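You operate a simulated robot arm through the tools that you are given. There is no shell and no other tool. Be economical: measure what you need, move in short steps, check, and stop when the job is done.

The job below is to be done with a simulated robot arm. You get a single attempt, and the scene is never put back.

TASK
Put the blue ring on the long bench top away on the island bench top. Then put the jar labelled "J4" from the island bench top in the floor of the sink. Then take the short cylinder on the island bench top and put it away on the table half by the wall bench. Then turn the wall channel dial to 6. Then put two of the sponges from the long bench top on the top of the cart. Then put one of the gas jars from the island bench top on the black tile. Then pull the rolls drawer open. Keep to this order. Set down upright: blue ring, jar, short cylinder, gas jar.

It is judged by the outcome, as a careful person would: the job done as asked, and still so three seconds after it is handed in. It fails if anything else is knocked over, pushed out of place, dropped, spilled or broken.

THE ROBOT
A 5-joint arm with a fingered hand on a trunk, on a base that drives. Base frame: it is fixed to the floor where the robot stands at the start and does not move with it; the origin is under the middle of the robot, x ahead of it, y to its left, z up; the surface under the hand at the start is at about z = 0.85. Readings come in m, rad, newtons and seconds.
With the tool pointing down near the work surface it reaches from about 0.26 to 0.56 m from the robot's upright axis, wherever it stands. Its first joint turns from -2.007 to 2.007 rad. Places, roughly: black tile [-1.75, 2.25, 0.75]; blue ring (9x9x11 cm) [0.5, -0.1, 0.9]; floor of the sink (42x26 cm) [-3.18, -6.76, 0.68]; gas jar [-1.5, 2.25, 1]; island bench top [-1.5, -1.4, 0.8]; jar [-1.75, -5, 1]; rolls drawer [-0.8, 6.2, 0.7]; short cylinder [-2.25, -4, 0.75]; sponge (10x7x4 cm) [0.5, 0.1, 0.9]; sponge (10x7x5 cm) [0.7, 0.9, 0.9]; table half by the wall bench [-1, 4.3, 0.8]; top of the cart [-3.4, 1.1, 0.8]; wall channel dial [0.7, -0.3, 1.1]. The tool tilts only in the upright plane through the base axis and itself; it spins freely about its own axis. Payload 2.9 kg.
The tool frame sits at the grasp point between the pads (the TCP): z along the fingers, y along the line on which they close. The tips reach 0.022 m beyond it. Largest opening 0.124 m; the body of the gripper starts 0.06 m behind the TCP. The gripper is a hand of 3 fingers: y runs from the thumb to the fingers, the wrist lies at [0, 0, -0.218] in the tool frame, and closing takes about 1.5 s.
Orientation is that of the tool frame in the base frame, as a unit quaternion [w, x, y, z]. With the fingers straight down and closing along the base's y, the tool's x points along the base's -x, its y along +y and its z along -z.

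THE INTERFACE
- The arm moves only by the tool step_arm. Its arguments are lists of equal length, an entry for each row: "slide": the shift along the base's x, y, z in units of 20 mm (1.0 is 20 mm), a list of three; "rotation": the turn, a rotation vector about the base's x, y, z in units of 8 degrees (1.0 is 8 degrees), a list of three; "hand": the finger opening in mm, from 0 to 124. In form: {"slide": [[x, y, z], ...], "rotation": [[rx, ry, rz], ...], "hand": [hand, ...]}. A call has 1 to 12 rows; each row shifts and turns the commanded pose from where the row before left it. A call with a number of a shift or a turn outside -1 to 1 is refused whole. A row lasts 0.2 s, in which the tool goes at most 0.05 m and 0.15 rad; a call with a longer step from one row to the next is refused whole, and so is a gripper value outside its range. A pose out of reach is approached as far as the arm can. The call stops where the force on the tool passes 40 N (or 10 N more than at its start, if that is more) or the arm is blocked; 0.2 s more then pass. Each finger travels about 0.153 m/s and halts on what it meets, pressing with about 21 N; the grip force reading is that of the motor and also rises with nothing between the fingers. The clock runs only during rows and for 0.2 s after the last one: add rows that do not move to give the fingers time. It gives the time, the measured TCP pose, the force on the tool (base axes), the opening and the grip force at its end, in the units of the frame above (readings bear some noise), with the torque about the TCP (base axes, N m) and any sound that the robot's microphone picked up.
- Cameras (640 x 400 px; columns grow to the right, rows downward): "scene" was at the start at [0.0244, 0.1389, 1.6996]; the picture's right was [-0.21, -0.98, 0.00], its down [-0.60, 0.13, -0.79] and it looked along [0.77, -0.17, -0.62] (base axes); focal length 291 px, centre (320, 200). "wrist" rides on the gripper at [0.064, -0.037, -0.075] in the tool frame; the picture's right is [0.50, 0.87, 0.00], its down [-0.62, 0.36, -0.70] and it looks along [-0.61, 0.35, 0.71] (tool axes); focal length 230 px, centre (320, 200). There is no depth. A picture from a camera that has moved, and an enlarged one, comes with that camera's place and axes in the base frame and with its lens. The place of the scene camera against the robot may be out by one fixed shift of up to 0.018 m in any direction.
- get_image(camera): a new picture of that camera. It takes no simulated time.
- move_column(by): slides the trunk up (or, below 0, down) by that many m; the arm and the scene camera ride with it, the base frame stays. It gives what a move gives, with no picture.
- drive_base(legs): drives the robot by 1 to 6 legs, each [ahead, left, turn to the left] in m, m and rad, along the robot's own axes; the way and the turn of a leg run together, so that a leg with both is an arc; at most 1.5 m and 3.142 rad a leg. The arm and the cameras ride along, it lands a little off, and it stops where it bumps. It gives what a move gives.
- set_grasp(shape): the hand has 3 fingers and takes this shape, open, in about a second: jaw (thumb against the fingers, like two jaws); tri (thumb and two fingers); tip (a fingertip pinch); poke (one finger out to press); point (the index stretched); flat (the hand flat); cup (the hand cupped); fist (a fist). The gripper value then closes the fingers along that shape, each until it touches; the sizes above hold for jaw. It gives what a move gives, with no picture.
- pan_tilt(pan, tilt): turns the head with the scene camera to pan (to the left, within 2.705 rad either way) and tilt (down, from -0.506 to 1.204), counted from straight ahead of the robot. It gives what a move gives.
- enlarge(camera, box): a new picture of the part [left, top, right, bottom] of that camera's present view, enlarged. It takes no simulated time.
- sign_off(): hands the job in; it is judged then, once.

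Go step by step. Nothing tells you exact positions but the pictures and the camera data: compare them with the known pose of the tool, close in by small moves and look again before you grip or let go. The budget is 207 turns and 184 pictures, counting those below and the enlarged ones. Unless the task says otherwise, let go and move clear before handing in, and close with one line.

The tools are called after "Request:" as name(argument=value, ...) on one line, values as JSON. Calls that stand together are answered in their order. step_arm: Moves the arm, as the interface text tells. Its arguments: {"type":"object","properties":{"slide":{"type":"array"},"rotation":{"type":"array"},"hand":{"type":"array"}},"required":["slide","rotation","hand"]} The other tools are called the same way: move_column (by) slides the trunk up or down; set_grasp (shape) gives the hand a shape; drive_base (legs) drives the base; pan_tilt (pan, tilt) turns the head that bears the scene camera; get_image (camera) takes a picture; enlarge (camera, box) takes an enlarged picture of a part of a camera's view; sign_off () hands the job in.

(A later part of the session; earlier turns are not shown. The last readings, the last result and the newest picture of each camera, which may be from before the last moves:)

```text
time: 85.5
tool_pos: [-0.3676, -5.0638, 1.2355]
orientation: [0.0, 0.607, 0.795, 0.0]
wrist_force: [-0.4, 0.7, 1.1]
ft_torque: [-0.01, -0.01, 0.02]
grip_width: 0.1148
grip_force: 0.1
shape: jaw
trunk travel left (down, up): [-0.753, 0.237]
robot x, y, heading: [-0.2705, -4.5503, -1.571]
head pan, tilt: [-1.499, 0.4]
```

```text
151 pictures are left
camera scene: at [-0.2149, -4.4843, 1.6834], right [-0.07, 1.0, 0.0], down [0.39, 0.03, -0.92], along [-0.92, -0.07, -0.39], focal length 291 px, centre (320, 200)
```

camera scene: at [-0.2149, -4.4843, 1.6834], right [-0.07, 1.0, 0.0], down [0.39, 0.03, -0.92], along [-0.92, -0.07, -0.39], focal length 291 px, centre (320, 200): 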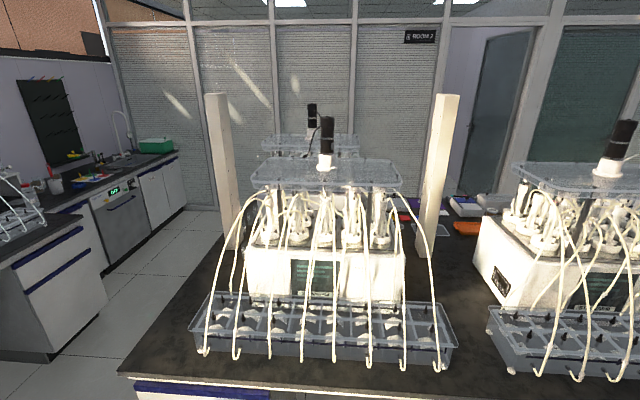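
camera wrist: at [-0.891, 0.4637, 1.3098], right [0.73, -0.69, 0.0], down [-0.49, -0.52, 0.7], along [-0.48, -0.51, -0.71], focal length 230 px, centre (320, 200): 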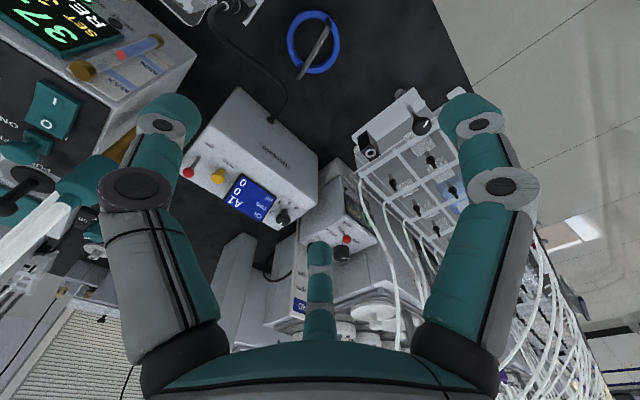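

The jar must be on the far side. I'll tuck the arm in, drive around the island's end (y≈-5.14) through the corridor and look.

Request:
step_arm(slide=[[0.2, 1, 0], [0.2, 1, 0], [0.2, 1, 0], [0.2, 1, 0], [0.2, 1, 0], [0, 1, 0], [0, 1, 0], [0, 1, 0], [0, 1, 0], [0, 1, 0]], rotation=[[0, 0, 0], [0, 0, 0], [0, 0, 0], [0, 0, 0], [0, 0, 0], [0, 0, 0], [0, 0, 0], [0, 0, 0], [0, 0, 0], [0, 0, 0]], hand=[115, 115, 115, 115, 115, 115, 115, 115, 115, 115])

Request:
drive_base(legs=[[1.02, 0, 0], [0, 0, -1.57], [1.3, 0, 0]])

Request:
pan_tilt(pan=-0.9, tilt=0.4)

Request:
get_image(camera="scene")

Request:
pan_tilt(pan=0.4, tilt=0.4)

Request:
get_image(camera="scene")

```text
time: 87.8
tool_pos: [-0.3479, -4.8622, 1.2367]
orientation: [0.0, 0.607, 0.795, 0.001]
wrist_force: [0.0, 0.1, -0.5]
ft_torque: [0.02, 0.01, 0.01]
grip_width: 0.1147
grip_force: 0.0
shape: jaw
trunk travel left (down, up): [-0.753, 0.237]
robot x, y, heading: [-0.2708, -4.5488, -1.571]
head pan, tilt: [-1.499, 0.4]
```

```text
time: 103.0
tool_pos: [-1.8741, -5.538, 1.2351]
orientation: [-0.001, 0.989, 0.145, 0.0]
wrist_force: [-0.1, -0.3, 0.3]
ft_torque: [0.02, -0.03, 0.01]
grip_width: 0.1145
grip_force: 0.0
shape: jaw
trunk travel left (down, up): [-0.753, 0.237]
robot x, y, heading: [-1.5554, -5.6111, -3.119]
head pan, tilt: [-1.499, 0.4]
```

```text
time: 104.0
tool_pos: [-1.8736, -5.5375, 1.2363]
orientation: [0.0, 0.99, 0.144, 0.0]
wrist_force: [-0.2, 0.5, 0.0]
ft_torque: [0.0, 0.01, 0.03]
grip_width: 0.1148
grip_force: 0.1
shape: jaw
trunk travel left (down, up): [-0.753, 0.237]
robot x, y, heading: [-1.5597, -5.6107, -3.115]
head pan, tilt: [-0.901, 0.4]
```

```text
150 pictures are left
camera scene: at [-1.5533, -5.6701, 1.6834], right [0.77, 0.64, 0.0], down [0.25, -0.3, -0.92], along [-0.59, 0.71, -0.39], focal length 291 px, centre (320, 200)
```

scene: 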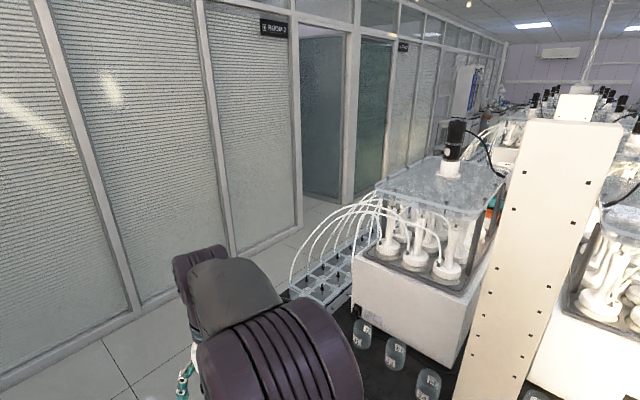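

```text
time: 105.5
tool_pos: [-1.8727, -5.5379, 1.236]
orientation: [0.0, 0.989, 0.145, -0.001]
wrist_force: [-0.1, 0.0, -0.5]
ft_torque: [0.0, -0.01, 0.04]
grip_width: 0.1149
grip_force: 0.1
shape: jaw
trunk travel left (down, up): [-0.753, 0.237]
robot x, y, heading: [-1.5579, -5.609, -3.121]
head pan, tilt: [0.4, 0.4]
```

```text
149 pictures are left
camera scene: at [-1.5786, -5.7794, 1.6834], right [-0.41, 0.91, 0.0], down [0.35, 0.16, -0.92], along [-0.84, -0.38, -0.39], focal length 291 px, centre (320, 200)
```

scene: 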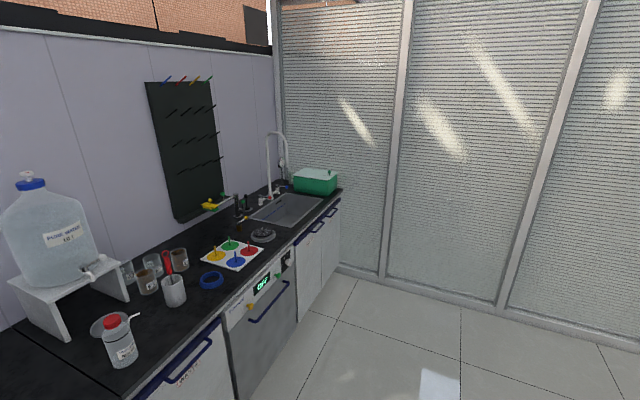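

Labelled jars stand at the island's end. I'll look down at them and zoom on the labels.

Request:
pan_tilt(pan=-1.4, tilt=0.7)

Request:
get_image(camera="scene")

Request:
enlarge(camera="scene", box=[120, 140, 440, 340])

```text
time: 107.2
tool_pos: [-1.8729, -5.5376, 1.2357]
orientation: [0.0, 0.989, 0.145, 0.0]
wrist_force: [-0.5, -0.6, 0.2]
ft_torque: [0.01, -0.01, -0.01]
grip_width: 0.1148
grip_force: 0.0
shape: jaw
trunk travel left (down, up): [-0.753, 0.237]
robot x, y, heading: [-1.5569, -5.6103, -3.12]
head pan, tilt: [-1.4, 0.7]
```

```text
148 pictures are left
camera scene: at [-1.5106, -5.6581, 1.6566], right [0.98, 0.19, 0.0], down [0.12, -0.63, -0.77], along [-0.15, 0.75, -0.64], focal length 291 px, centre (320, 200)
```

scene: 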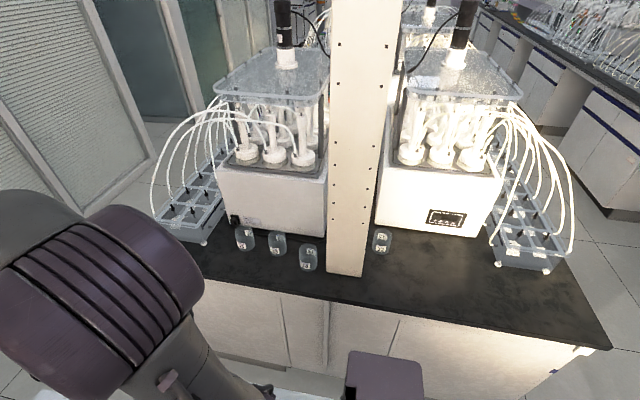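

```text
2.00 times, centred on (280, 240) of scene
camera zoom: at [-1.5106, -5.6581, 1.6566], right [0.98, 0.19, 0.0], down [0.12, -0.63, -0.77], along [-0.15, 0.75, -0.64], focal length 583 px, centre (400, 120)
```

zoom: 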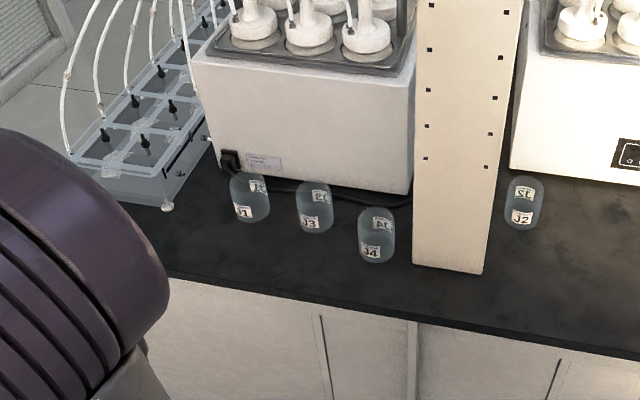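

J4 is the jar next to the pillar, at about (-1.675, -5.045), ~6 cm wide and ~10 cm tall. I'll turn to face +y in front of it.

Request:
drive_base(legs=[[0, 0, -1.592], [0.1, 0.12, 0]])

Request:
step_arm(slide=[[0, 0, 0], [0, 0, 0], [0, 0, 0], [0, 0, 0], [0, 0, 0], [0, 0, 0], [0, 0, 0], [0, 0, 0], [0, 0, 0], [0, 0, 0]], rotation=[[0, 0, -0.96], [0, 0, -0.96], [0, 0, -0.96], [0, 0, -0.96], [0, 0, -0.96], [0, 0, -0.96], [0, 0, -0.96], [0, 0, -0.96], [0, 0, -0.96], [0, 0, -0.96]], hand=[115, 115, 115, 115, 115, 115, 115, 115, 115, 115])

Request:
get_image(camera="wrist")

```text
time: 112.5
tool_pos: [-1.594, -5.1966, 1.2358]
orientation: [0.0, 0.793, -0.609, 0.0]
wrist_force: [0.1, 1.2, -0.1]
ft_torque: [0.01, -0.02, -0.04]
grip_width: 0.1147
grip_force: 0.1
shape: jaw
trunk travel left (down, up): [-0.753, 0.237]
robot x, y, heading: [-1.6781, -5.5125, 1.569]
head pan, tilt: [-1.4, 0.7]
```

```text
time: 114.7
tool_pos: [-1.5949, -5.1977, 1.2353]
orientation: [0.001, -0.241, 0.971, 0.0]
wrist_force: [0.2, 0.2, -0.5]
ft_torque: [0.01, 0.0, 0.02]
grip_width: 0.1147
grip_force: 0.1
shape: jaw
trunk travel left (down, up): [-0.753, 0.237]
robot x, y, heading: [-1.674, -5.5127, 1.563]
head pan, tilt: [-1.4, 0.7]
```

```text
146 pictures are left
camera wrist: at [-1.6325, -5.26, 1.3098], right [-0.85, 0.53, 0.0], down [0.38, 0.6, 0.7], along [0.37, 0.59, -0.71], focal length 230 px, centre (320, 200)
```

wrist: 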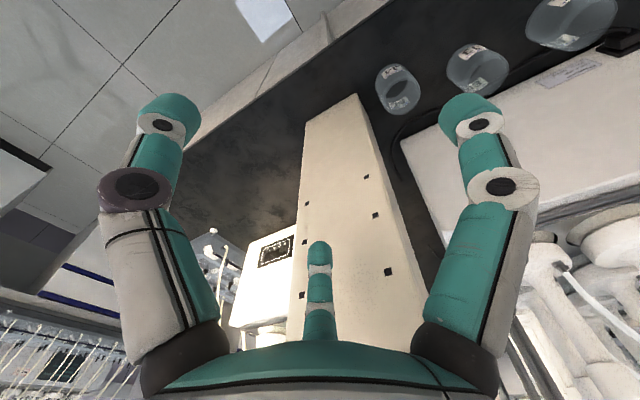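

The pillar is tall, so I'll slide left first, then look again before going over the jar.

Request:
step_arm(slide=[[-0.85, 0, 0], [-0.85, 0, 0], [-0.85, 0, 0], [-0.85, 0, 0], [-0.85, 0, 0], [0, 0.5, 0], [0, 0.5, 0], [0, 0, 0]], rotation=[[0, 0, 0], [0, 0, 0], [0, 0, 0], [0, 0, 0], [0, 0, 0], [0, 0, 0], [0, 0, 0], [0, 0, 0]], hand=[100, 90, 85, 85, 85, 85, 85, 85])

Request:
move_column(by=-0.12)

Request:
get_image(camera="wrist")

Request:
pan_tilt(pan=0.0, tilt=0.9)

Request:
get_image(camera="scene")

```text
time: 116.5
tool_pos: [-1.679, -5.1779, 1.2363]
orientation: [0.0, -0.243, 0.97, 0.0]
wrist_force: [-0.3, -0.1, 0.3]
ft_torque: [-0.06, 0.02, -0.04]
grip_width: 0.0851
grip_force: 0.1
shape: jaw
trunk travel left (down, up): [-0.753, 0.237]
robot x, y, heading: [-1.6748, -5.5113, 1.562]
head pan, tilt: [-1.4, 0.7]
```

```text
time: 118.0
tool_pos: [-1.6782, -5.1769, 1.116]
orientation: [-0.001, -0.242, 0.97, -0.001]
wrist_force: [0.3, -0.7, 0.1]
ft_torque: [-0.02, 0.01, 0.01]
grip_width: 0.0851
grip_force: 0.0
shape: jaw
trunk travel left (down, up): [-0.633, 0.357]
robot x, y, heading: [-1.6763, -5.5074, 1.562]
head pan, tilt: [-1.4, 0.7]
```

```text
145 pictures are left
camera wrist: at [-1.717, -5.2399, 1.1903], right [-0.85, 0.53, 0.0], down [0.38, 0.6, 0.7], along [0.37, 0.6, -0.71], focal length 230 px, centre (320, 200)
```

wrist: 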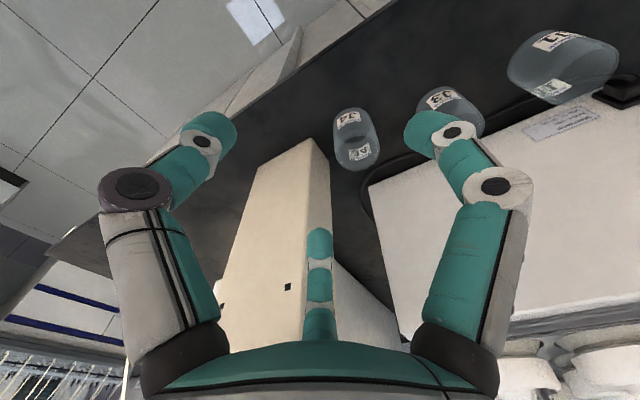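

```text
time: 119.6
tool_pos: [-1.6795, -5.1773, 1.1148]
orientation: [0.001, -0.243, 0.97, 0.0]
wrist_force: [0.4, -0.7, -0.2]
ft_torque: [0.02, 0.01, -0.01]
grip_width: 0.0853
grip_force: 0.0
shape: jaw
trunk travel left (down, up): [-0.633, 0.357]
robot x, y, heading: [-1.6753, -5.512, 1.561]
head pan, tilt: [0.0, 0.901]
```

```text
144 pictures are left
camera scene: at [-1.8207, -5.4813, 1.5204], right [1.0, -0.01, 0.0], down [-0.01, -0.78, -0.62], along [0.0, 0.62, -0.78], focal length 291 px, centre (320, 200)
```

scene: 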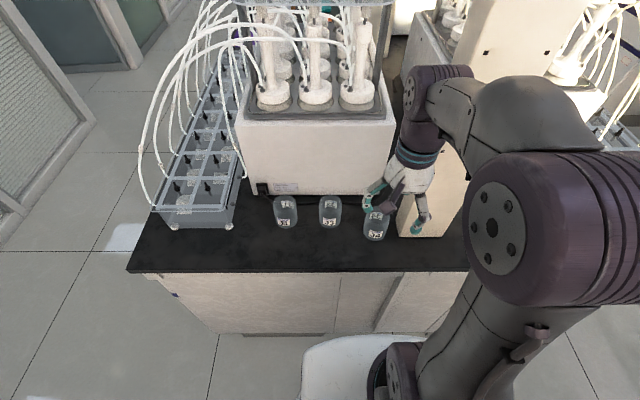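

I'll zoom on J4 in the wrist view to fix its position.

Request:
enlarge(camera="wrist", box=[280, 70, 440, 170])

Request:
enlarge(camera="scene", box=[250, 160, 450, 280])

```text
4.00 times, centred on (360, 120) of wrist
camera zoom: at [-1.717, -5.2399, 1.1903], right [-0.85, 0.53, 0.0], down [0.38, 0.6, 0.7], along [0.37, 0.6, -0.71], focal length 920 px, centre (160, 520)
```

zoom: 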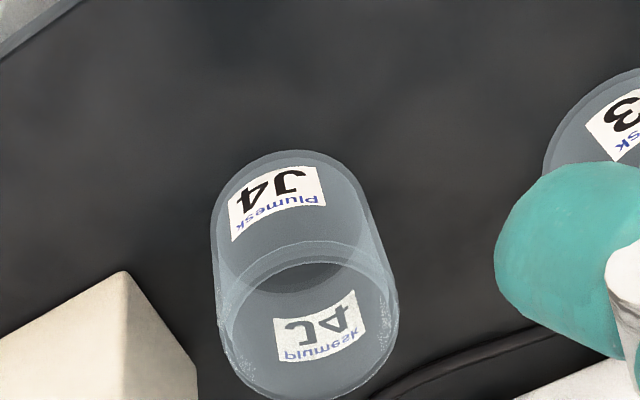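

```text
3.20 times, centred on (350, 220) of scene
camera zoom: at [-1.8207, -5.4813, 1.5204], right [1.0, -0.01, 0.0], down [-0.01, -0.78, -0.62], along [0.0, 0.62, -0.78], focal length 932 px, centre (224, 136)
```

zoom: 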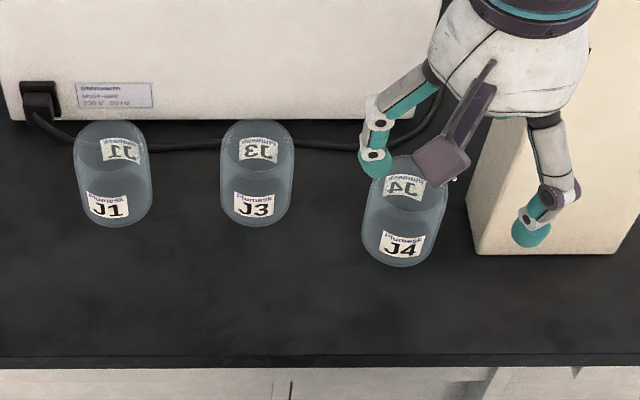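

J4 centre ≈(-1.672, -5.068), top ≈0.935. I'll turn the hand so its fingers clear the pillar and J3, move over the jar and lower partway.

Request:
step_arm(slide=[[0.35, 0, 0], [0, 0, 0], [0, 0, 0], [0, 0.9, 0], [0, 0.9, 0], [0, 0.9, 0], [0, 0.9, 0], [0, 0.9, 0], [0, 0.9, 0], [0, 0, 0]], rotation=[[0, 0, 0.9], [0, 0, 0.9], [0, 0, 0.9], [0, 0, 0], [0, 0, 0], [0, 0, 0], [0, 0, 0], [0, 0, 0], [0, 0, 0], [0, 0, 0]], hand=[85, 85, 85, 85, 85, 85, 85, 85, 85, 85])

Request:
move_column(by=-0.1)

Request:
get_image(camera="wrist")

Request:
enlarge(camera="scene", box=[250, 100, 450, 225])

```text
time: 121.8
tool_pos: [-1.6719, -5.0696, 1.1149]
orientation: [0.001, -0.42, 0.907, 0.0]
wrist_force: [-0.1, -0.4, 0.5]
ft_torque: [0.01, -0.01, 0.0]
grip_width: 0.0853
grip_force: 0.1
shape: jaw
trunk travel left (down, up): [-0.633, 0.357]
robot x, y, heading: [-1.6769, -5.511, 1.571]
head pan, tilt: [0.0, 0.901]
```

```text
time: 123.1
tool_pos: [-1.6733, -5.0692, 1.0154]
orientation: [0.0, -0.421, 0.907, 0.0]
wrist_force: [0.1, 0.2, 1.1]
ft_torque: [-0.01, -0.02, 0.0]
grip_width: 0.0852
grip_force: 0.0
shape: jaw
trunk travel left (down, up): [-0.533, 0.457]
robot x, y, heading: [-1.6793, -5.5124, 1.563]
head pan, tilt: [0.0, 0.901]
```

```text
141 pictures are left
camera wrist: at [-1.6851, -5.142, 1.0901], right [-0.98, 0.18, 0.0], down [0.13, 0.7, 0.7], along [0.13, 0.69, -0.71], focal length 230 px, centre (320, 200)
```

wrist: 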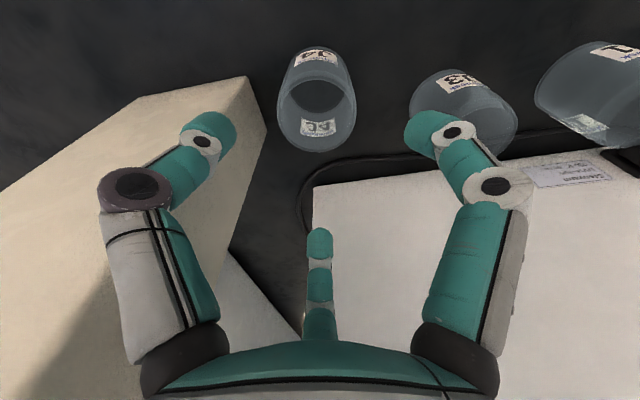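

```text
3.20 times, centred on (350, 162) of scene
camera zoom: at [-1.8207, -5.4813, 1.4204], right [1.0, -0.01, 0.0], down [0.0, -0.78, -0.62], along [0.0, 0.62, -0.78], focal length 932 px, centre (224, 320)
```

zoom: 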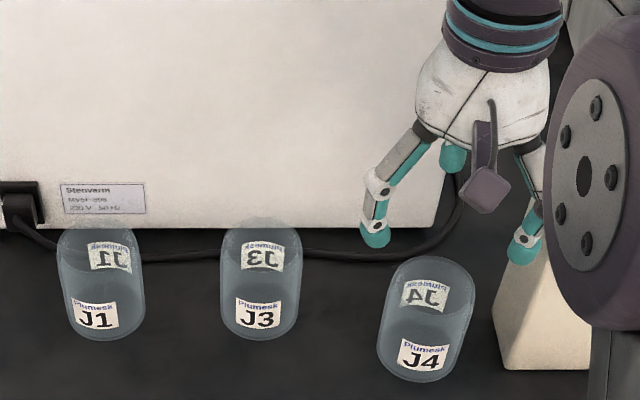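

The jar is nearly centred. A small correction and descend partway, then check.

Request:
step_arm(slide=[[0.1, -0.3, 0], [0, 0, -0.8], [0, 0, -0.8], [0, 0, -0.8], [0, 0, -0.8], [0, 0, 0]], rotation=[[0, 0, 0], [0, 0, 0], [0, 0, 0], [0, 0, 0], [0, 0, 0], [0, 0, 0]], hand=[85, 85, 85, 85, 85, 85])

Request:
get_image(camera="wrist")

Request:
enlarge(camera="scene", box=[250, 100, 450, 225])

```text
time: 124.5
tool_pos: [-1.6698, -5.0759, 0.9515]
orientation: [0.0, -0.42, 0.907, 0.0]
wrist_force: [0.5, 0.0, 0.1]
ft_torque: [0.02, -0.02, 0.0]
grip_width: 0.0852
grip_force: 0.0
shape: jaw
trunk travel left (down, up): [-0.533, 0.457]
robot x, y, heading: [-1.6713, -5.5109, 1.567]
head pan, tilt: [0.0, 0.901]
```

```text
139 pictures are left
camera wrist: at [-1.6825, -5.1489, 1.0263], right [-0.98, 0.18, 0.0], down [0.13, 0.7, 0.7], along [0.13, 0.69, -0.71], focal length 230 px, centre (320, 200)
```

wrist: 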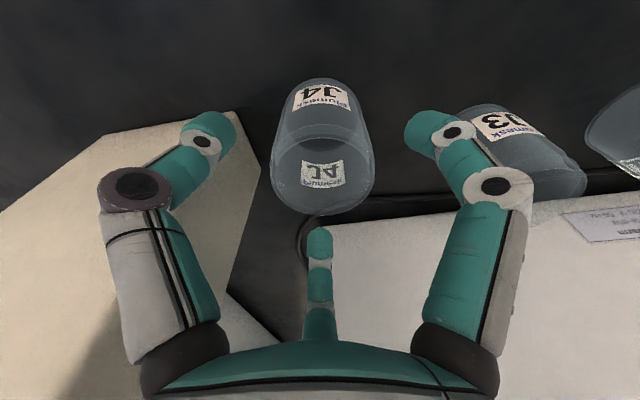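

```text
3.20 times, centred on (350, 162) of scene
camera zoom: at [-1.8208, -5.4813, 1.4204], right [1.0, -0.01, 0.0], down [0.0, -0.78, -0.62], along [0.0, 0.62, -0.78], focal length 932 px, centre (224, 320)
```

zoom: 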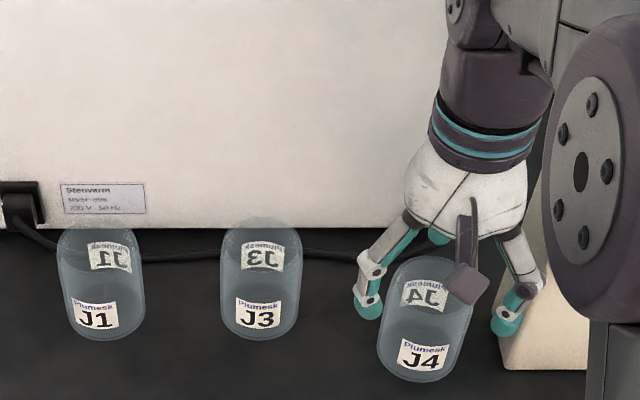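

Centred. Lowering to grasp height and closing.

Request:
step_arm(slide=[[0, -0.1, -0.7], [0, 0, -0.7], [0, 0, -0.7], [0, 0, -0.5], [0, 0, 0], [0, 0, 0], [0, 0, 0], [0, 0, 0], [0, 0, 0], [0, 0, 0], [0, 0, 0]], rotation=[[0, 0, 0], [0, 0, 0], [0, 0, 0], [0, 0, 0], [0, 0, 0], [0, 0, 0], [0, 0, 0], [0, 0, 0], [0, 0, 0], [0, 0, 0], [0, 0, 0]], hand=[85, 85, 85, 85, 75, 65, 58, 50, 45, 40, 40])

Request:
get_image(camera="wrist")

Request:
enlarge(camera="scene", box=[250, 100, 450, 225])

```text
time: 126.9
tool_pos: [-1.6715, -5.0764, 0.8984]
orientation: [0.0, -0.42, 0.908, -0.001]
wrist_force: [0.0, -0.4, -0.2]
ft_torque: [0.01, -0.02, 0.01]
grip_width: 0.0512
grip_force: 21.4
shape: jaw
trunk travel left (down, up): [-0.533, 0.457]
robot x, y, heading: [-1.678, -5.5142, 1.562]
head pan, tilt: [0.0, 0.901]
```

```text
137 pictures are left
camera wrist: at [-1.6827, -5.1498, 0.9734], right [-0.98, 0.18, 0.0], down [0.13, 0.7, 0.7], along [0.13, 0.69, -0.71], focal length 230 px, centre (320, 200)
```

wrist: 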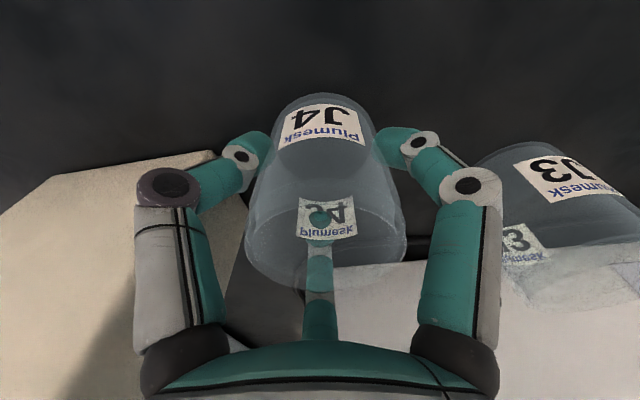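

```text
3.20 times, centred on (350, 162) of scene
camera zoom: at [-1.8207, -5.4811, 1.4204], right [1.0, -0.01, 0.0], down [0.0, -0.78, -0.62], along [0.0, 0.62, -0.78], focal length 932 px, centre (224, 320)
```

zoom: 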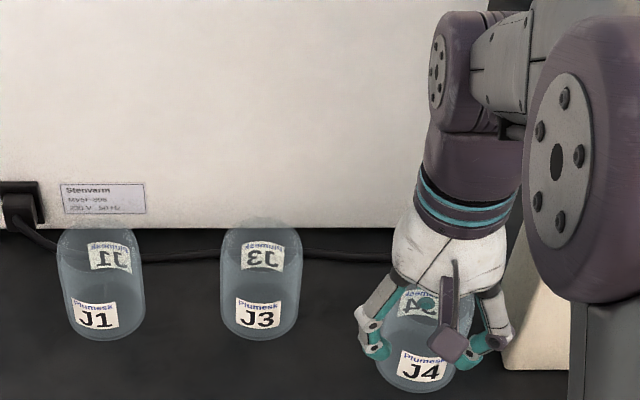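

Gripped (51 mm, 21 N). Lifting a little.

Request:
step_arm(slide=[[0, 0, 0.4], [0, 0, 0.5], [0, 0, 0.8], [0, 0, 0.8], [0, 0, 0]], rotation=[[0, 0, 0], [0, 0, 0], [0, 0, 0], [0, 0, 0], [0, 0, 0]], hand=[35, 35, 35, 35, 35])

Request:
get_image(camera="wrist")

```text
time: 128.1
tool_pos: [-1.6706, -5.078, 0.9502]
orientation: [0.0, -0.421, 0.907, 0.0]
wrist_force: [0.9, 0.4, -1.6]
ft_torque: [0.02, 0.02, 0.01]
grip_width: 0.0513
grip_force: 20.8
shape: jaw
trunk travel left (down, up): [-0.533, 0.457]
robot x, y, heading: [-1.6733, -5.5129, 1.566]
head pan, tilt: [0.0, 0.901]
```

```text
135 pictures are left
camera wrist: at [-1.6832, -5.1503, 1.0246], right [-0.98, 0.18, 0.0], down [0.13, 0.7, 0.7], along [0.13, 0.69, -0.71], focal length 230 px, centre (320, 200)
```

wrist: 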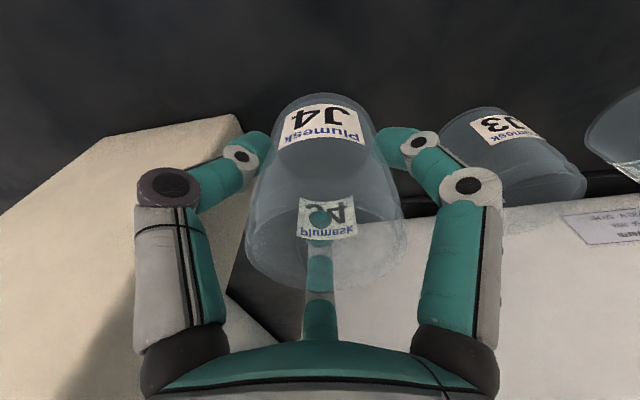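

J4 is secure. Raise, tuck in, and drive round to face the sink at about (-3.18, -6.76).

Request:
move_column(by=0.2)

Request:
step_arm(slide=[[0, -1, 0], [0, -1, 0], [0, -1, 0], [0, -1, 0], [0, -1, 0], [0, 0, 0]], rotation=[[0, 0, 0], [0, 0, 0], [0, 0, 0], [0, 0, 0], [0, 0, 0], [0, 0, 0]], hand=[35, 35, 35, 35, 35, 35])

Request:
drive_base(legs=[[-0.1, 0, 0], [0, 0, 1.57], [1.35, 0, 0], [0, 0, 1.57]])

Request:
pan_tilt(pan=0.0, tilt=0.5)

Request:
get_image(camera="scene")

Request:
get_image(camera="wrist")

```text
time: 130.3
tool_pos: [-1.6711, -5.0782, 1.1506]
orientation: [0.001, -0.421, 0.907, 0.001]
wrist_force: [0.3, -0.8, -1.2]
ft_torque: [-0.02, -0.01, -0.01]
grip_width: 0.051
grip_force: 21.3
shape: jaw
trunk travel left (down, up): [-0.733, 0.257]
robot x, y, heading: [-1.6767, -5.514, 1.561]
head pan, tilt: [0.0, 0.901]
```

```text
time: 131.7
tool_pos: [-1.6692, -5.1773, 1.1498]
orientation: [0.0, -0.42, 0.907, 0.0]
wrist_force: [-0.2, -0.5, -1.2]
ft_torque: [0.03, 0.0, 0.02]
grip_width: 0.0511
grip_force: 21.1
shape: jaw
trunk travel left (down, up): [-0.733, 0.257]
robot x, y, heading: [-1.679, -5.51, 1.56]
head pan, tilt: [0.0, 0.901]
```

```text
time: 146.7
tool_pos: [-3.0107, -5.9355, 1.1504]
orientation: [0.001, 0.91, 0.415, 0.0]
wrist_force: [0.6, -0.2, -1.3]
ft_torque: [0.01, -0.03, -0.01]
grip_width: 0.0508
grip_force: 20.9
shape: jaw
trunk travel left (down, up): [-0.733, 0.257]
robot x, y, heading: [-2.9973, -5.6036, -1.587]
head pan, tilt: [0.0, 0.901]
```

```text
time: 147.6
tool_pos: [-3.012, -5.9347, 1.1504]
orientation: [0.0, 0.91, 0.414, 0.001]
wrist_force: [-0.9, -0.2, -1.8]
ft_torque: [0.01, -0.03, 0.02]
grip_width: 0.051
grip_force: 21.4
shape: jaw
trunk travel left (down, up): [-0.733, 0.257]
robot x, y, heading: [-3.0028, -5.6039, -1.588]
head pan, tilt: [0.0, 0.499]
```

```text
134 pictures are left
camera scene: at [-2.8568, -5.6232, 1.6542], right [-1.0, 0.02, 0.0], down [0.01, 0.48, -0.88], along [-0.01, -0.88, -0.48], focal length 291 px, centre (320, 200)
```

scene: 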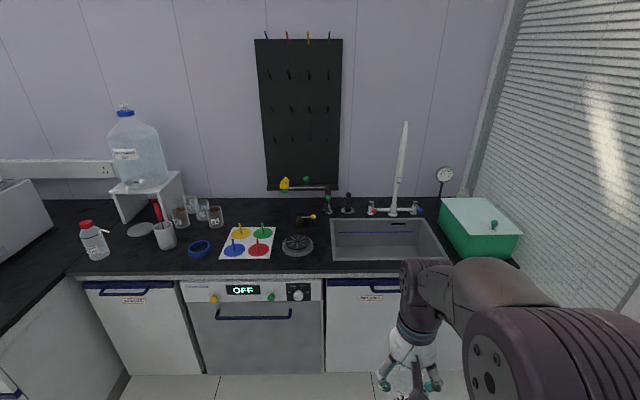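

```text
133 pictures are left
camera wrist: at [-2.9963, -5.8625, 1.2245], right [0.98, -0.19, 0.0], down [-0.14, -0.7, 0.7], along [-0.13, -0.69, -0.71], focal length 230 px, centre (320, 200)
```

wrist: 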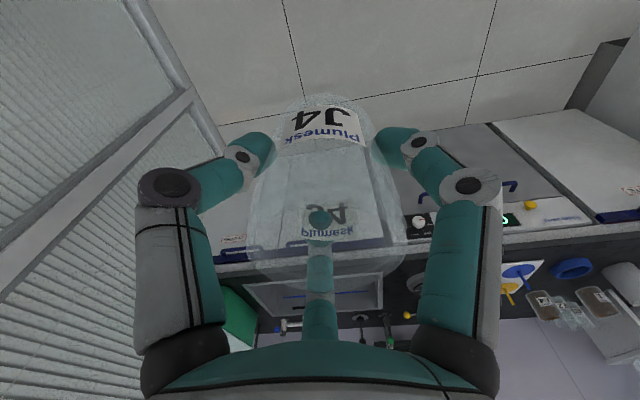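

The sink spans about x −2.95…−3.42, y −6.6…−6.9. I'll drive nearer and look at the sink and faucet.

Request:
drive_base(legs=[[0.5, -0.12, 0.017]])

Request:
pan_tilt(pan=0.0, tilt=0.8)

Request:
get_image(camera="scene")

Request:
get_image(camera="wrist")

```text
time: 150.5
tool_pos: [-3.1325, -6.4199, 1.1502]
orientation: [0.0, 0.907, 0.422, 0.0]
wrist_force: [-0.3, 0.0, -1.0]
ft_torque: [-0.01, 0.01, -0.01]
grip_width: 0.0509
grip_force: 20.8
shape: jaw
trunk travel left (down, up): [-0.733, 0.257]
robot x, y, heading: [-3.1263, -6.0886, -1.573]
head pan, tilt: [0.0, 0.499]
```

```text
time: 151.3
tool_pos: [-3.1334, -6.4201, 1.1497]
orientation: [0.0, 0.906, 0.423, 0.001]
wrist_force: [0.2, 0.0, -1.4]
ft_torque: [-0.01, 0.04, -0.02]
grip_width: 0.0509
grip_force: 21.0
shape: jaw
trunk travel left (down, up): [-0.733, 0.257]
robot x, y, heading: [-3.1273, -6.083, -1.572]
head pan, tilt: [0.0, 0.799]
```

```text
132 pictures are left
camera scene: at [-2.9836, -6.0955, 1.6284], right [-1.0, 0.0, 0.0], down [0.0, 0.72, -0.7], along [0.0, -0.7, -0.72], focal length 291 px, centre (320, 200)
```

scene: 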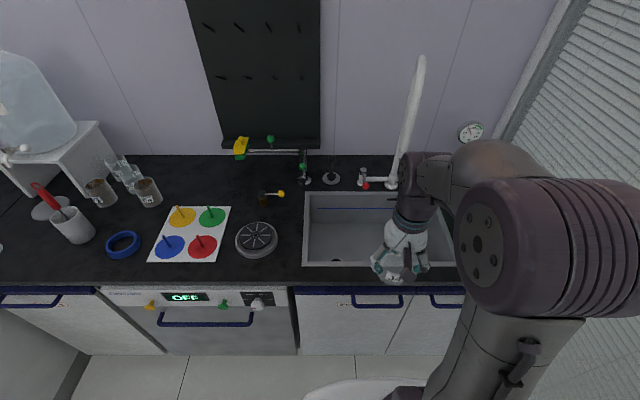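

```text
131 pictures are left
camera wrist: at [-3.1195, -6.3473, 1.2246], right [0.98, -0.17, 0.0], down [-0.12, -0.7, 0.7], along [-0.12, -0.69, -0.71], focal length 230 px, centre (320, 200)
```

wrist: 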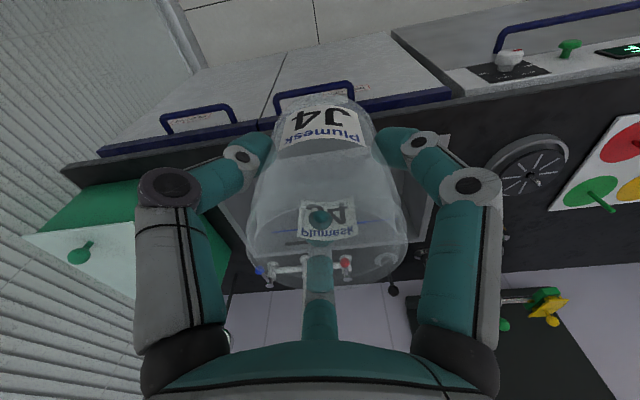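

Sink interior y ≈ −6.585…−6.87, faucet base near x −3.25. I'll aim to set the jar at about (-3.08, -6.70): drive slightly nearer and extend over the sink.

Request:
drive_base(legs=[[0.08, 0, 0]])

Request:
step_arm(slide=[[0.5, -0.9, 0], [0.5, -0.9, 0], [0.5, -0.9, 0], [0.5, -0.9, 0], [0.5, -0.9, 0], [0.2, -0.9, 0], [0, -0.9, 0], [0, -0.9, 0], [0, -0.9, 0], [0, -0.9, 0], [0, 0, 0]], rotation=[[0, 0, 0.5], [0, 0, 0.5], [0, 0, 0], [0, 0, 0], [0, 0, 0], [0, 0, 0], [0, 0, 0], [0, 0, 0], [0, 0, 0], [0, 0, 0], [0, 0, 0]], hand=[35, 35, 35, 35, 35, 35, 35, 35, 35, 35, 35])

Request:
get_image(camera="scene")

Request:
get_image(camera="wrist")

```text
time: 152.4
tool_pos: [-3.132, -6.5015, 1.1497]
orientation: [0.0, 0.906, 0.424, 0.0]
wrist_force: [0.0, -0.6, -2.0]
ft_torque: [0.0, -0.01, 0.01]
grip_width: 0.0506
grip_force: 20.7
shape: jaw
trunk travel left (down, up): [-0.733, 0.257]
robot x, y, heading: [-3.1284, -6.1661, -1.573]
head pan, tilt: [0.0, 0.799]
```

```text
time: 154.8
tool_pos: [-3.0799, -6.6816, 1.1495]
orientation: [-0.001, 0.874, 0.486, 0.0]
wrist_force: [-0.3, 0.6, -0.9]
ft_torque: [-0.02, 0.0, -0.03]
grip_width: 0.0505
grip_force: 20.5
shape: jaw
trunk travel left (down, up): [-0.733, 0.257]
robot x, y, heading: [-3.1302, -6.1675, -1.569]
head pan, tilt: [0.0, 0.799]
```

```text
130 pictures are left
camera scene: at [-2.9837, -6.1752, 1.6283], right [-1.0, 0.0, 0.0], down [0.0, 0.72, -0.7], along [0.0, -0.7, -0.72], focal length 291 px, centre (320, 200)
```

scene: 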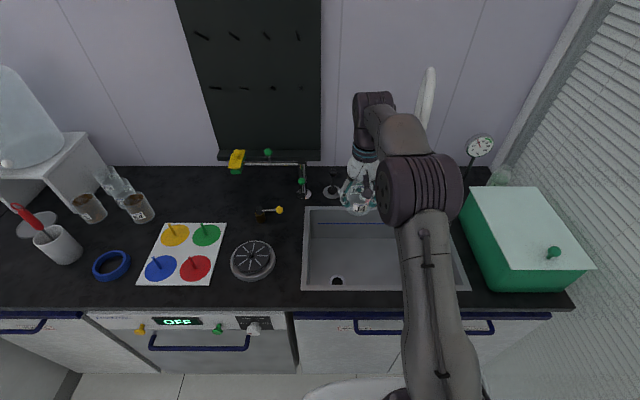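

```text
129 pictures are left
camera wrist: at [-3.076, -6.607, 1.224], right [1.0, -0.03, 0.0], down [-0.02, -0.71, 0.7], along [-0.02, -0.7, -0.71], focal length 230 px, centre (320, 200)
```

wrist: 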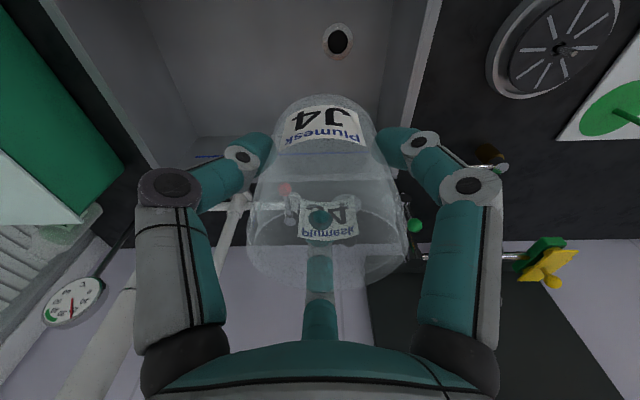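

Sink floor and drain (about (-3.045, -6.705)) are clear to see. I'll shift to x≈-3.13, y≈-6.71 to avoid the drain and faucet, then lower by trunk.

Request:
step_arm(slide=[[-0.85, -0.4, 0], [-0.85, -0.5, 0], [-0.8, -0.5, 0], [0, 0, 0]], rotation=[[0, 0, 0], [0, 0, 0], [0, 0, 0], [0, 0, 0]], hand=[35, 35, 35, 35])

Request:
move_column(by=-0.2)

Request:
get_image(camera="scene")

Request:
get_image(camera="wrist")

```text
time: 155.8
tool_pos: [-3.1287, -6.7083, 1.1511]
orientation: [0.0, 0.874, 0.486, 0.0]
wrist_force: [0.0, 0.9, -1.0]
ft_torque: [-0.01, 0.0, -0.02]
grip_width: 0.0507
grip_force: 20.6
shape: jaw
trunk travel left (down, up): [-0.733, 0.257]
robot x, y, heading: [-3.1293, -6.1663, -1.577]
head pan, tilt: [0.0, 0.799]
```

```text
time: 158.0
tool_pos: [-3.129, -6.7084, 0.9508]
orientation: [0.0, 0.874, 0.486, 0.0]
wrist_force: [-0.1, 0.3, -1.1]
ft_torque: [-0.01, -0.01, -0.02]
grip_width: 0.0508
grip_force: 20.9
shape: jaw
trunk travel left (down, up): [-0.533, 0.457]
robot x, y, heading: [-3.1276, -6.1666, -1.575]
head pan, tilt: [0.0, 0.799]
```

```text
128 pictures are left
camera scene: at [-2.9837, -6.1759, 1.4284], right [-1.0, 0.0, 0.0], down [0.0, 0.72, -0.7], along [0.0, -0.7, -0.72], focal length 291 px, centre (320, 200)
```

scene: 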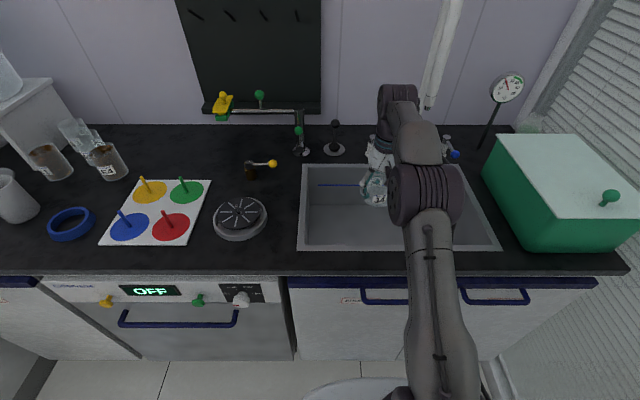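

```text
127 pictures are left
camera wrist: at [-3.1252, -6.6344, 1.0258], right [1.0, -0.03, 0.0], down [-0.02, -0.71, 0.7], along [-0.02, -0.7, -0.71], focal length 230 px, centre (320, 200)
```

wrist: 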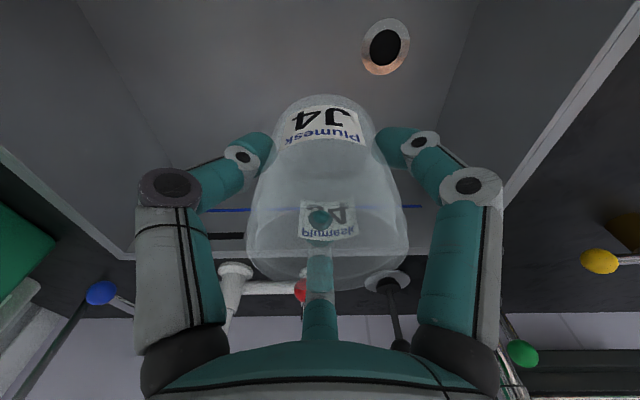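

Jar is over the clear sink floor. I'll lower further with the arm itself, to keep the elbow above the counter.

Request:
step_arm(slide=[[0, 0, -0.9], [0, 0, -0.9], [0, 0, -0.9], [0, 0, -0.9], [0, 0, -0.9], [0, 0, -0.9], [0, 0, -0.9], [0, 0, 0]], rotation=[[0, 0, 0], [0, 0, 0], [0, 0, 0], [0, 0, 0], [0, 0, 0], [0, 0, 0], [0, 0, 0], [0, 0, 0]], hand=[35, 35, 35, 35, 35, 35, 35, 35])

Request:
get_image(camera="scene")

Request:
get_image(camera="wrist")

```text
time: 159.8
tool_pos: [-3.1284, -6.7069, 0.8256]
orientation: [0.0, 0.874, 0.486, 0.0]
wrist_force: [-0.8, -0.5, -1.1]
ft_torque: [-0.02, 0.0, -0.01]
grip_width: 0.0505
grip_force: 21.3
shape: jaw
trunk travel left (down, up): [-0.533, 0.457]
robot x, y, heading: [-3.1287, -6.1696, -1.571]
head pan, tilt: [0.0, 0.799]
```

```text
126 pictures are left
camera scene: at [-2.9837, -6.1759, 1.4283], right [-1.0, 0.0, 0.0], down [0.0, 0.72, -0.7], along [0.0, -0.7, -0.72], focal length 291 px, centre (320, 200)
```

scene: 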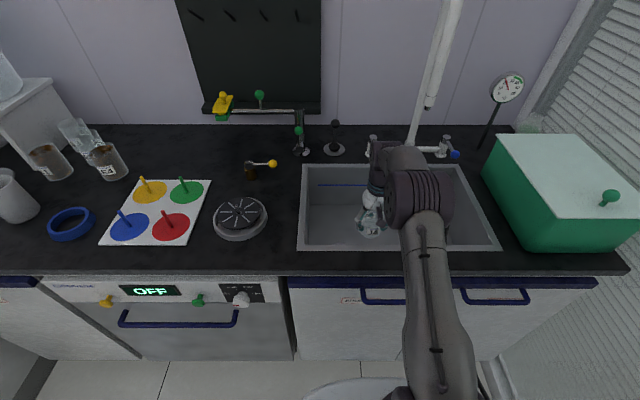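

```text
125 pictures are left
camera wrist: at [-3.1249, -6.6338, 0.8998], right [1.0, -0.03, 0.0], down [-0.02, -0.71, 0.7], along [-0.02, -0.7, -0.71], focal length 230 px, centre (320, 200)
```

wrist: 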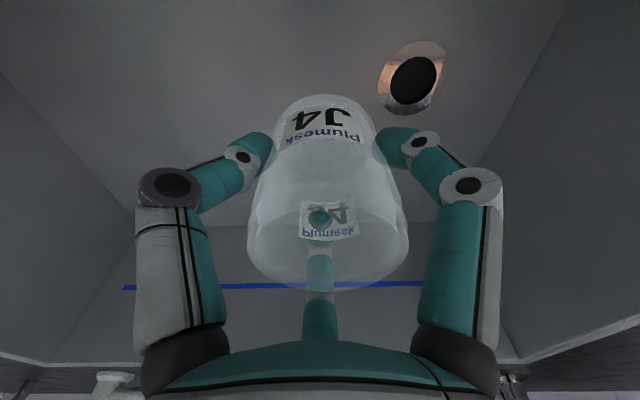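

Going well; continuing down with the arm, then feeling for contact.

Request:
step_arm(slide=[[0, 0, -0.9], [0, 0, -0.9], [0, 0, -0.9], [0, 0, -0.5], [0, 0, 0]], rotation=[[0, 0, 0], [0, 0, 0], [0, 0, 0], [0, 0, 0], [0, 0, 0]], hand=[35, 35, 35, 35, 35])

Request:
step_arm(slide=[[0, 0, -0.3], [0, 0, -0.3], [0, 0, 0]], rotation=[[0, 0, 0], [0, 0, 0], [0, 0, 0]], hand=[35, 35, 35])

Request:
get_image(camera="wrist")

```text
time: 161.0
tool_pos: [-3.1291, -6.7079, 0.7606]
orientation: [-0.001, 0.874, 0.485, 0.0]
wrist_force: [-0.1, 0.2, -1.1]
ft_torque: [0.01, -0.01, 0.0]
grip_width: 0.0506
grip_force: 20.8
shape: jaw
trunk travel left (down, up): [-0.533, 0.457]
robot x, y, heading: [-3.1286, -6.1702, -1.569]
head pan, tilt: [0.0, 0.799]
```

```text
time: 161.8
tool_pos: [-3.1294, -6.7092, 0.748]
orientation: [0.0, 0.874, 0.485, 0.0]
wrist_force: [0.5, -0.2, -0.9]
ft_torque: [0.01, 0.02, 0.03]
grip_width: 0.0506
grip_force: 20.7
shape: jaw
trunk travel left (down, up): [-0.533, 0.457]
robot x, y, heading: [-3.1276, -6.1703, -1.568]
head pan, tilt: [0.0, 0.799]
```

```text
124 pictures are left
camera wrist: at [-3.1259, -6.6343, 0.8228], right [1.0, -0.03, 0.0], down [-0.02, -0.71, 0.7], along [-0.02, -0.7, -0.71], focal length 230 px, centre (320, 200)
```

wrist: 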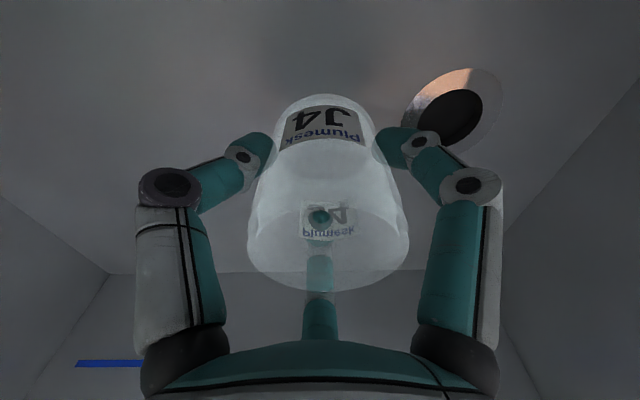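

Request:
step_arm(slide=[[0, 0, -0.2], [0, 0, 0]], rotation=[[0, 0, 0], [0, 0, 0]], hand=[35, 35])

Request:
step_arm(slide=[[0, 0, -0.2], [0, 0, 0]], rotation=[[0, 0, 0], [0, 0, 0]], hand=[35, 35])

Request:
step_arm(slide=[[0, 0, -0.2], [0, 0, 0]], rotation=[[0, 0, 0], [0, 0, 0]], hand=[35, 35])

```text
time: 162.4
tool_pos: [-3.1284, -6.7075, 0.7451]
orientation: [0.0, 0.874, 0.485, 0.0]
wrist_force: [-0.4, 0.5, -1.5]
ft_torque: [0.0, -0.01, -0.02]
grip_width: 0.0506
grip_force: 21.2
shape: jaw
trunk travel left (down, up): [-0.533, 0.457]
robot x, y, heading: [-3.1306, -6.1667, -1.571]
head pan, tilt: [0.0, 0.799]
```

```text
time: 163.0
tool_pos: [-3.128, -6.7078, 0.7414]
orientation: [0.0, 0.875, 0.485, 0.0]
wrist_force: [-0.4, 0.5, -1.6]
ft_torque: [0.01, -0.01, -0.02]
grip_width: 0.0508
grip_force: 21.0
shape: jaw
trunk travel left (down, up): [-0.533, 0.457]
robot x, y, heading: [-3.1338, -6.1688, -1.566]
head pan, tilt: [0.0, 0.799]
```

```text
time: 163.6
tool_pos: [-3.128, -6.7075, 0.737]
orientation: [0.0, 0.874, 0.485, 0.0]
wrist_force: [0.4, 0.0, -1.2]
ft_torque: [0.05, 0.02, 0.02]
grip_width: 0.0508
grip_force: 21.2
shape: jaw
trunk travel left (down, up): [-0.533, 0.457]
robot x, y, heading: [-3.1265, -6.1688, -1.57]
head pan, tilt: [0.0, 0.799]
```

Not touching yet; a few more small steps.

Request:
step_arm(slide=[[0, 0, -0.2], [0, 0, 0]], rotation=[[0, 0, 0], [0, 0, 0]], hand=[35, 35])

Request:
step_arm(slide=[[0, 0, -0.2], [0, 0, 0]], rotation=[[0, 0, 0], [0, 0, 0]], hand=[35, 35])

Request:
get_image(camera="wrist")

```text
time: 164.2
tool_pos: [-3.1277, -6.708, 0.733]
orientation: [0.0, 0.874, 0.486, -0.001]
wrist_force: [0.0, 0.5, -0.7]
ft_torque: [0.02, 0.03, 0.02]
grip_width: 0.0505
grip_force: 20.8
shape: jaw
trunk travel left (down, up): [-0.533, 0.457]
robot x, y, heading: [-3.1284, -6.1677, -1.573]
head pan, tilt: [0.0, 0.799]
```

```text
time: 164.8
tool_pos: [-3.1283, -6.7067, 0.7281]
orientation: [0.0, 0.874, 0.486, 0.0]
wrist_force: [-0.2, -0.8, -1.5]
ft_torque: [0.0, -0.02, 0.04]
grip_width: 0.0503
grip_force: 21.0
shape: jaw
trunk travel left (down, up): [-0.533, 0.457]
robot x, y, heading: [-3.1269, -6.1661, -1.571]
head pan, tilt: [0.0, 0.799]
```

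```text
123 pictures are left
camera wrist: at [-3.1242, -6.634, 0.8036], right [1.0, -0.03, 0.0], down [-0.02, -0.71, 0.7], along [-0.02, -0.7, -0.71], focal length 230 px, centre (320, 200)
```

wrist: 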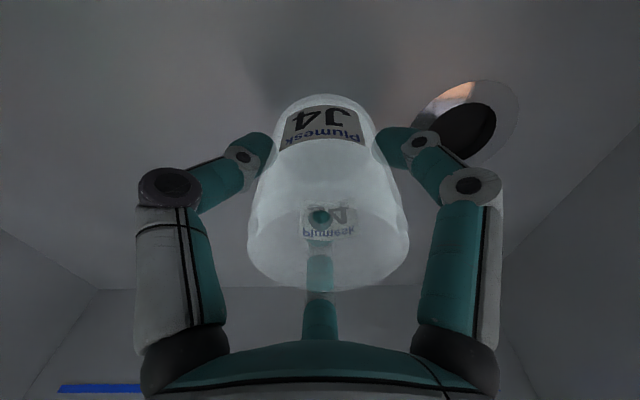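

Request:
step_arm(slide=[[0, 0, -0.2], [0, 0, 0]], rotation=[[0, 0, 0], [0, 0, 0]], hand=[35, 35])

Request:
step_arm(slide=[[0, 0, -0.2], [0, 0, 0]], rotation=[[0, 0, 0], [0, 0, 0]], hand=[35, 35])

Request:
step_arm(slide=[[0, 0, -0.2], [0, 0, 0]], rotation=[[0, 0, 0], [0, 0, 0]], hand=[35, 35])

```text
time: 165.4
tool_pos: [-3.1287, -6.7082, 0.7266]
orientation: [0.002, 0.874, 0.485, -0.001]
wrist_force: [0.6, -3.3, 18.0]
ft_torque: [0.05, -0.06, 0.01]
grip_width: 0.0509
grip_force: 20.4
shape: jaw
trunk travel left (down, up): [-0.533, 0.457]
robot x, y, heading: [-3.126, -6.1664, -1.574]
head pan, tilt: [0.0, 0.799]
```

```text
time: 166.1
tool_pos: [-3.1292, -6.7086, 0.7257]
orientation: [0.005, 0.874, 0.486, -0.003]
wrist_force: [1.6, 3.4, 25.6]
ft_torque: [0.19, -0.07, 0.0]
grip_width: 0.0525
grip_force: 20.6
shape: jaw
trunk travel left (down, up): [-0.533, 0.457]
robot x, y, heading: [-3.1311, -6.1696, -1.572]
head pan, tilt: [0.0, 0.799]
stopped in row 2: the force on the tool passed its limit at 40 N (the readings are from after the stop); the commanded pose is now the measured one
```

```text
time: 166.6
tool_pos: [-3.1291, -6.7096, 0.7249]
orientation: [0.007, 0.875, 0.485, -0.003]
wrist_force: [0.8, 7.9, 29.3]
ft_torque: [0.33, -0.04, 0.0]
grip_width: 0.0532
grip_force: 20.7
shape: jaw
trunk travel left (down, up): [-0.533, 0.457]
robot x, y, heading: [-3.1308, -6.1684, -1.572]
head pan, tilt: [0.0, 0.799]
stopped in row 2: the force on the tool passed its limit at 42 N (the readings are from after the stop); the commanded pose is now the measured one
```

It's in contact. I'll ease up ~2 mm to remove the pressure, then open.

Request:
step_arm(slide=[[0, 0, 0.1], [0, 0, 0]], rotation=[[0, 0, 0], [0, 0, 0]], hand=[35, 35])

Request:
get_image(camera="wrist")

```text
time: 167.2
tool_pos: [-3.1282, -6.7083, 0.7258]
orientation: [0.006, 0.874, 0.486, -0.003]
wrist_force: [1.1, 6.8, 24.0]
ft_torque: [0.29, -0.06, 0.0]
grip_width: 0.0531
grip_force: 21.0
shape: jaw
trunk travel left (down, up): [-0.533, 0.457]
robot x, y, heading: [-3.1307, -6.1711, -1.566]
head pan, tilt: [0.0, 0.799]
```

```text
122 pictures are left
camera wrist: at [-3.1249, -6.6337, 0.7992], right [1.0, -0.03, 0.0], down [-0.02, -0.7, 0.71], along [-0.02, -0.71, -0.7], focal length 230 px, centre (320, 200)
```

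wrist: 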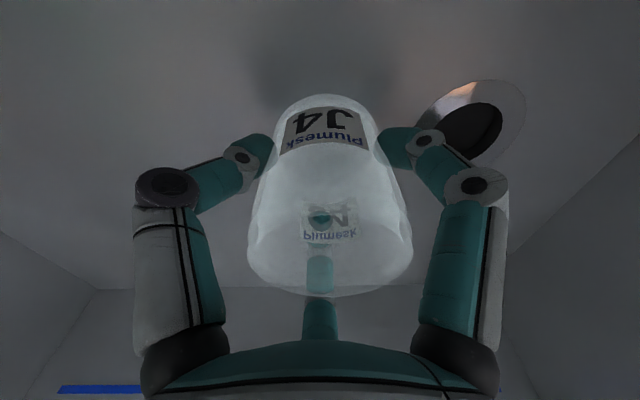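

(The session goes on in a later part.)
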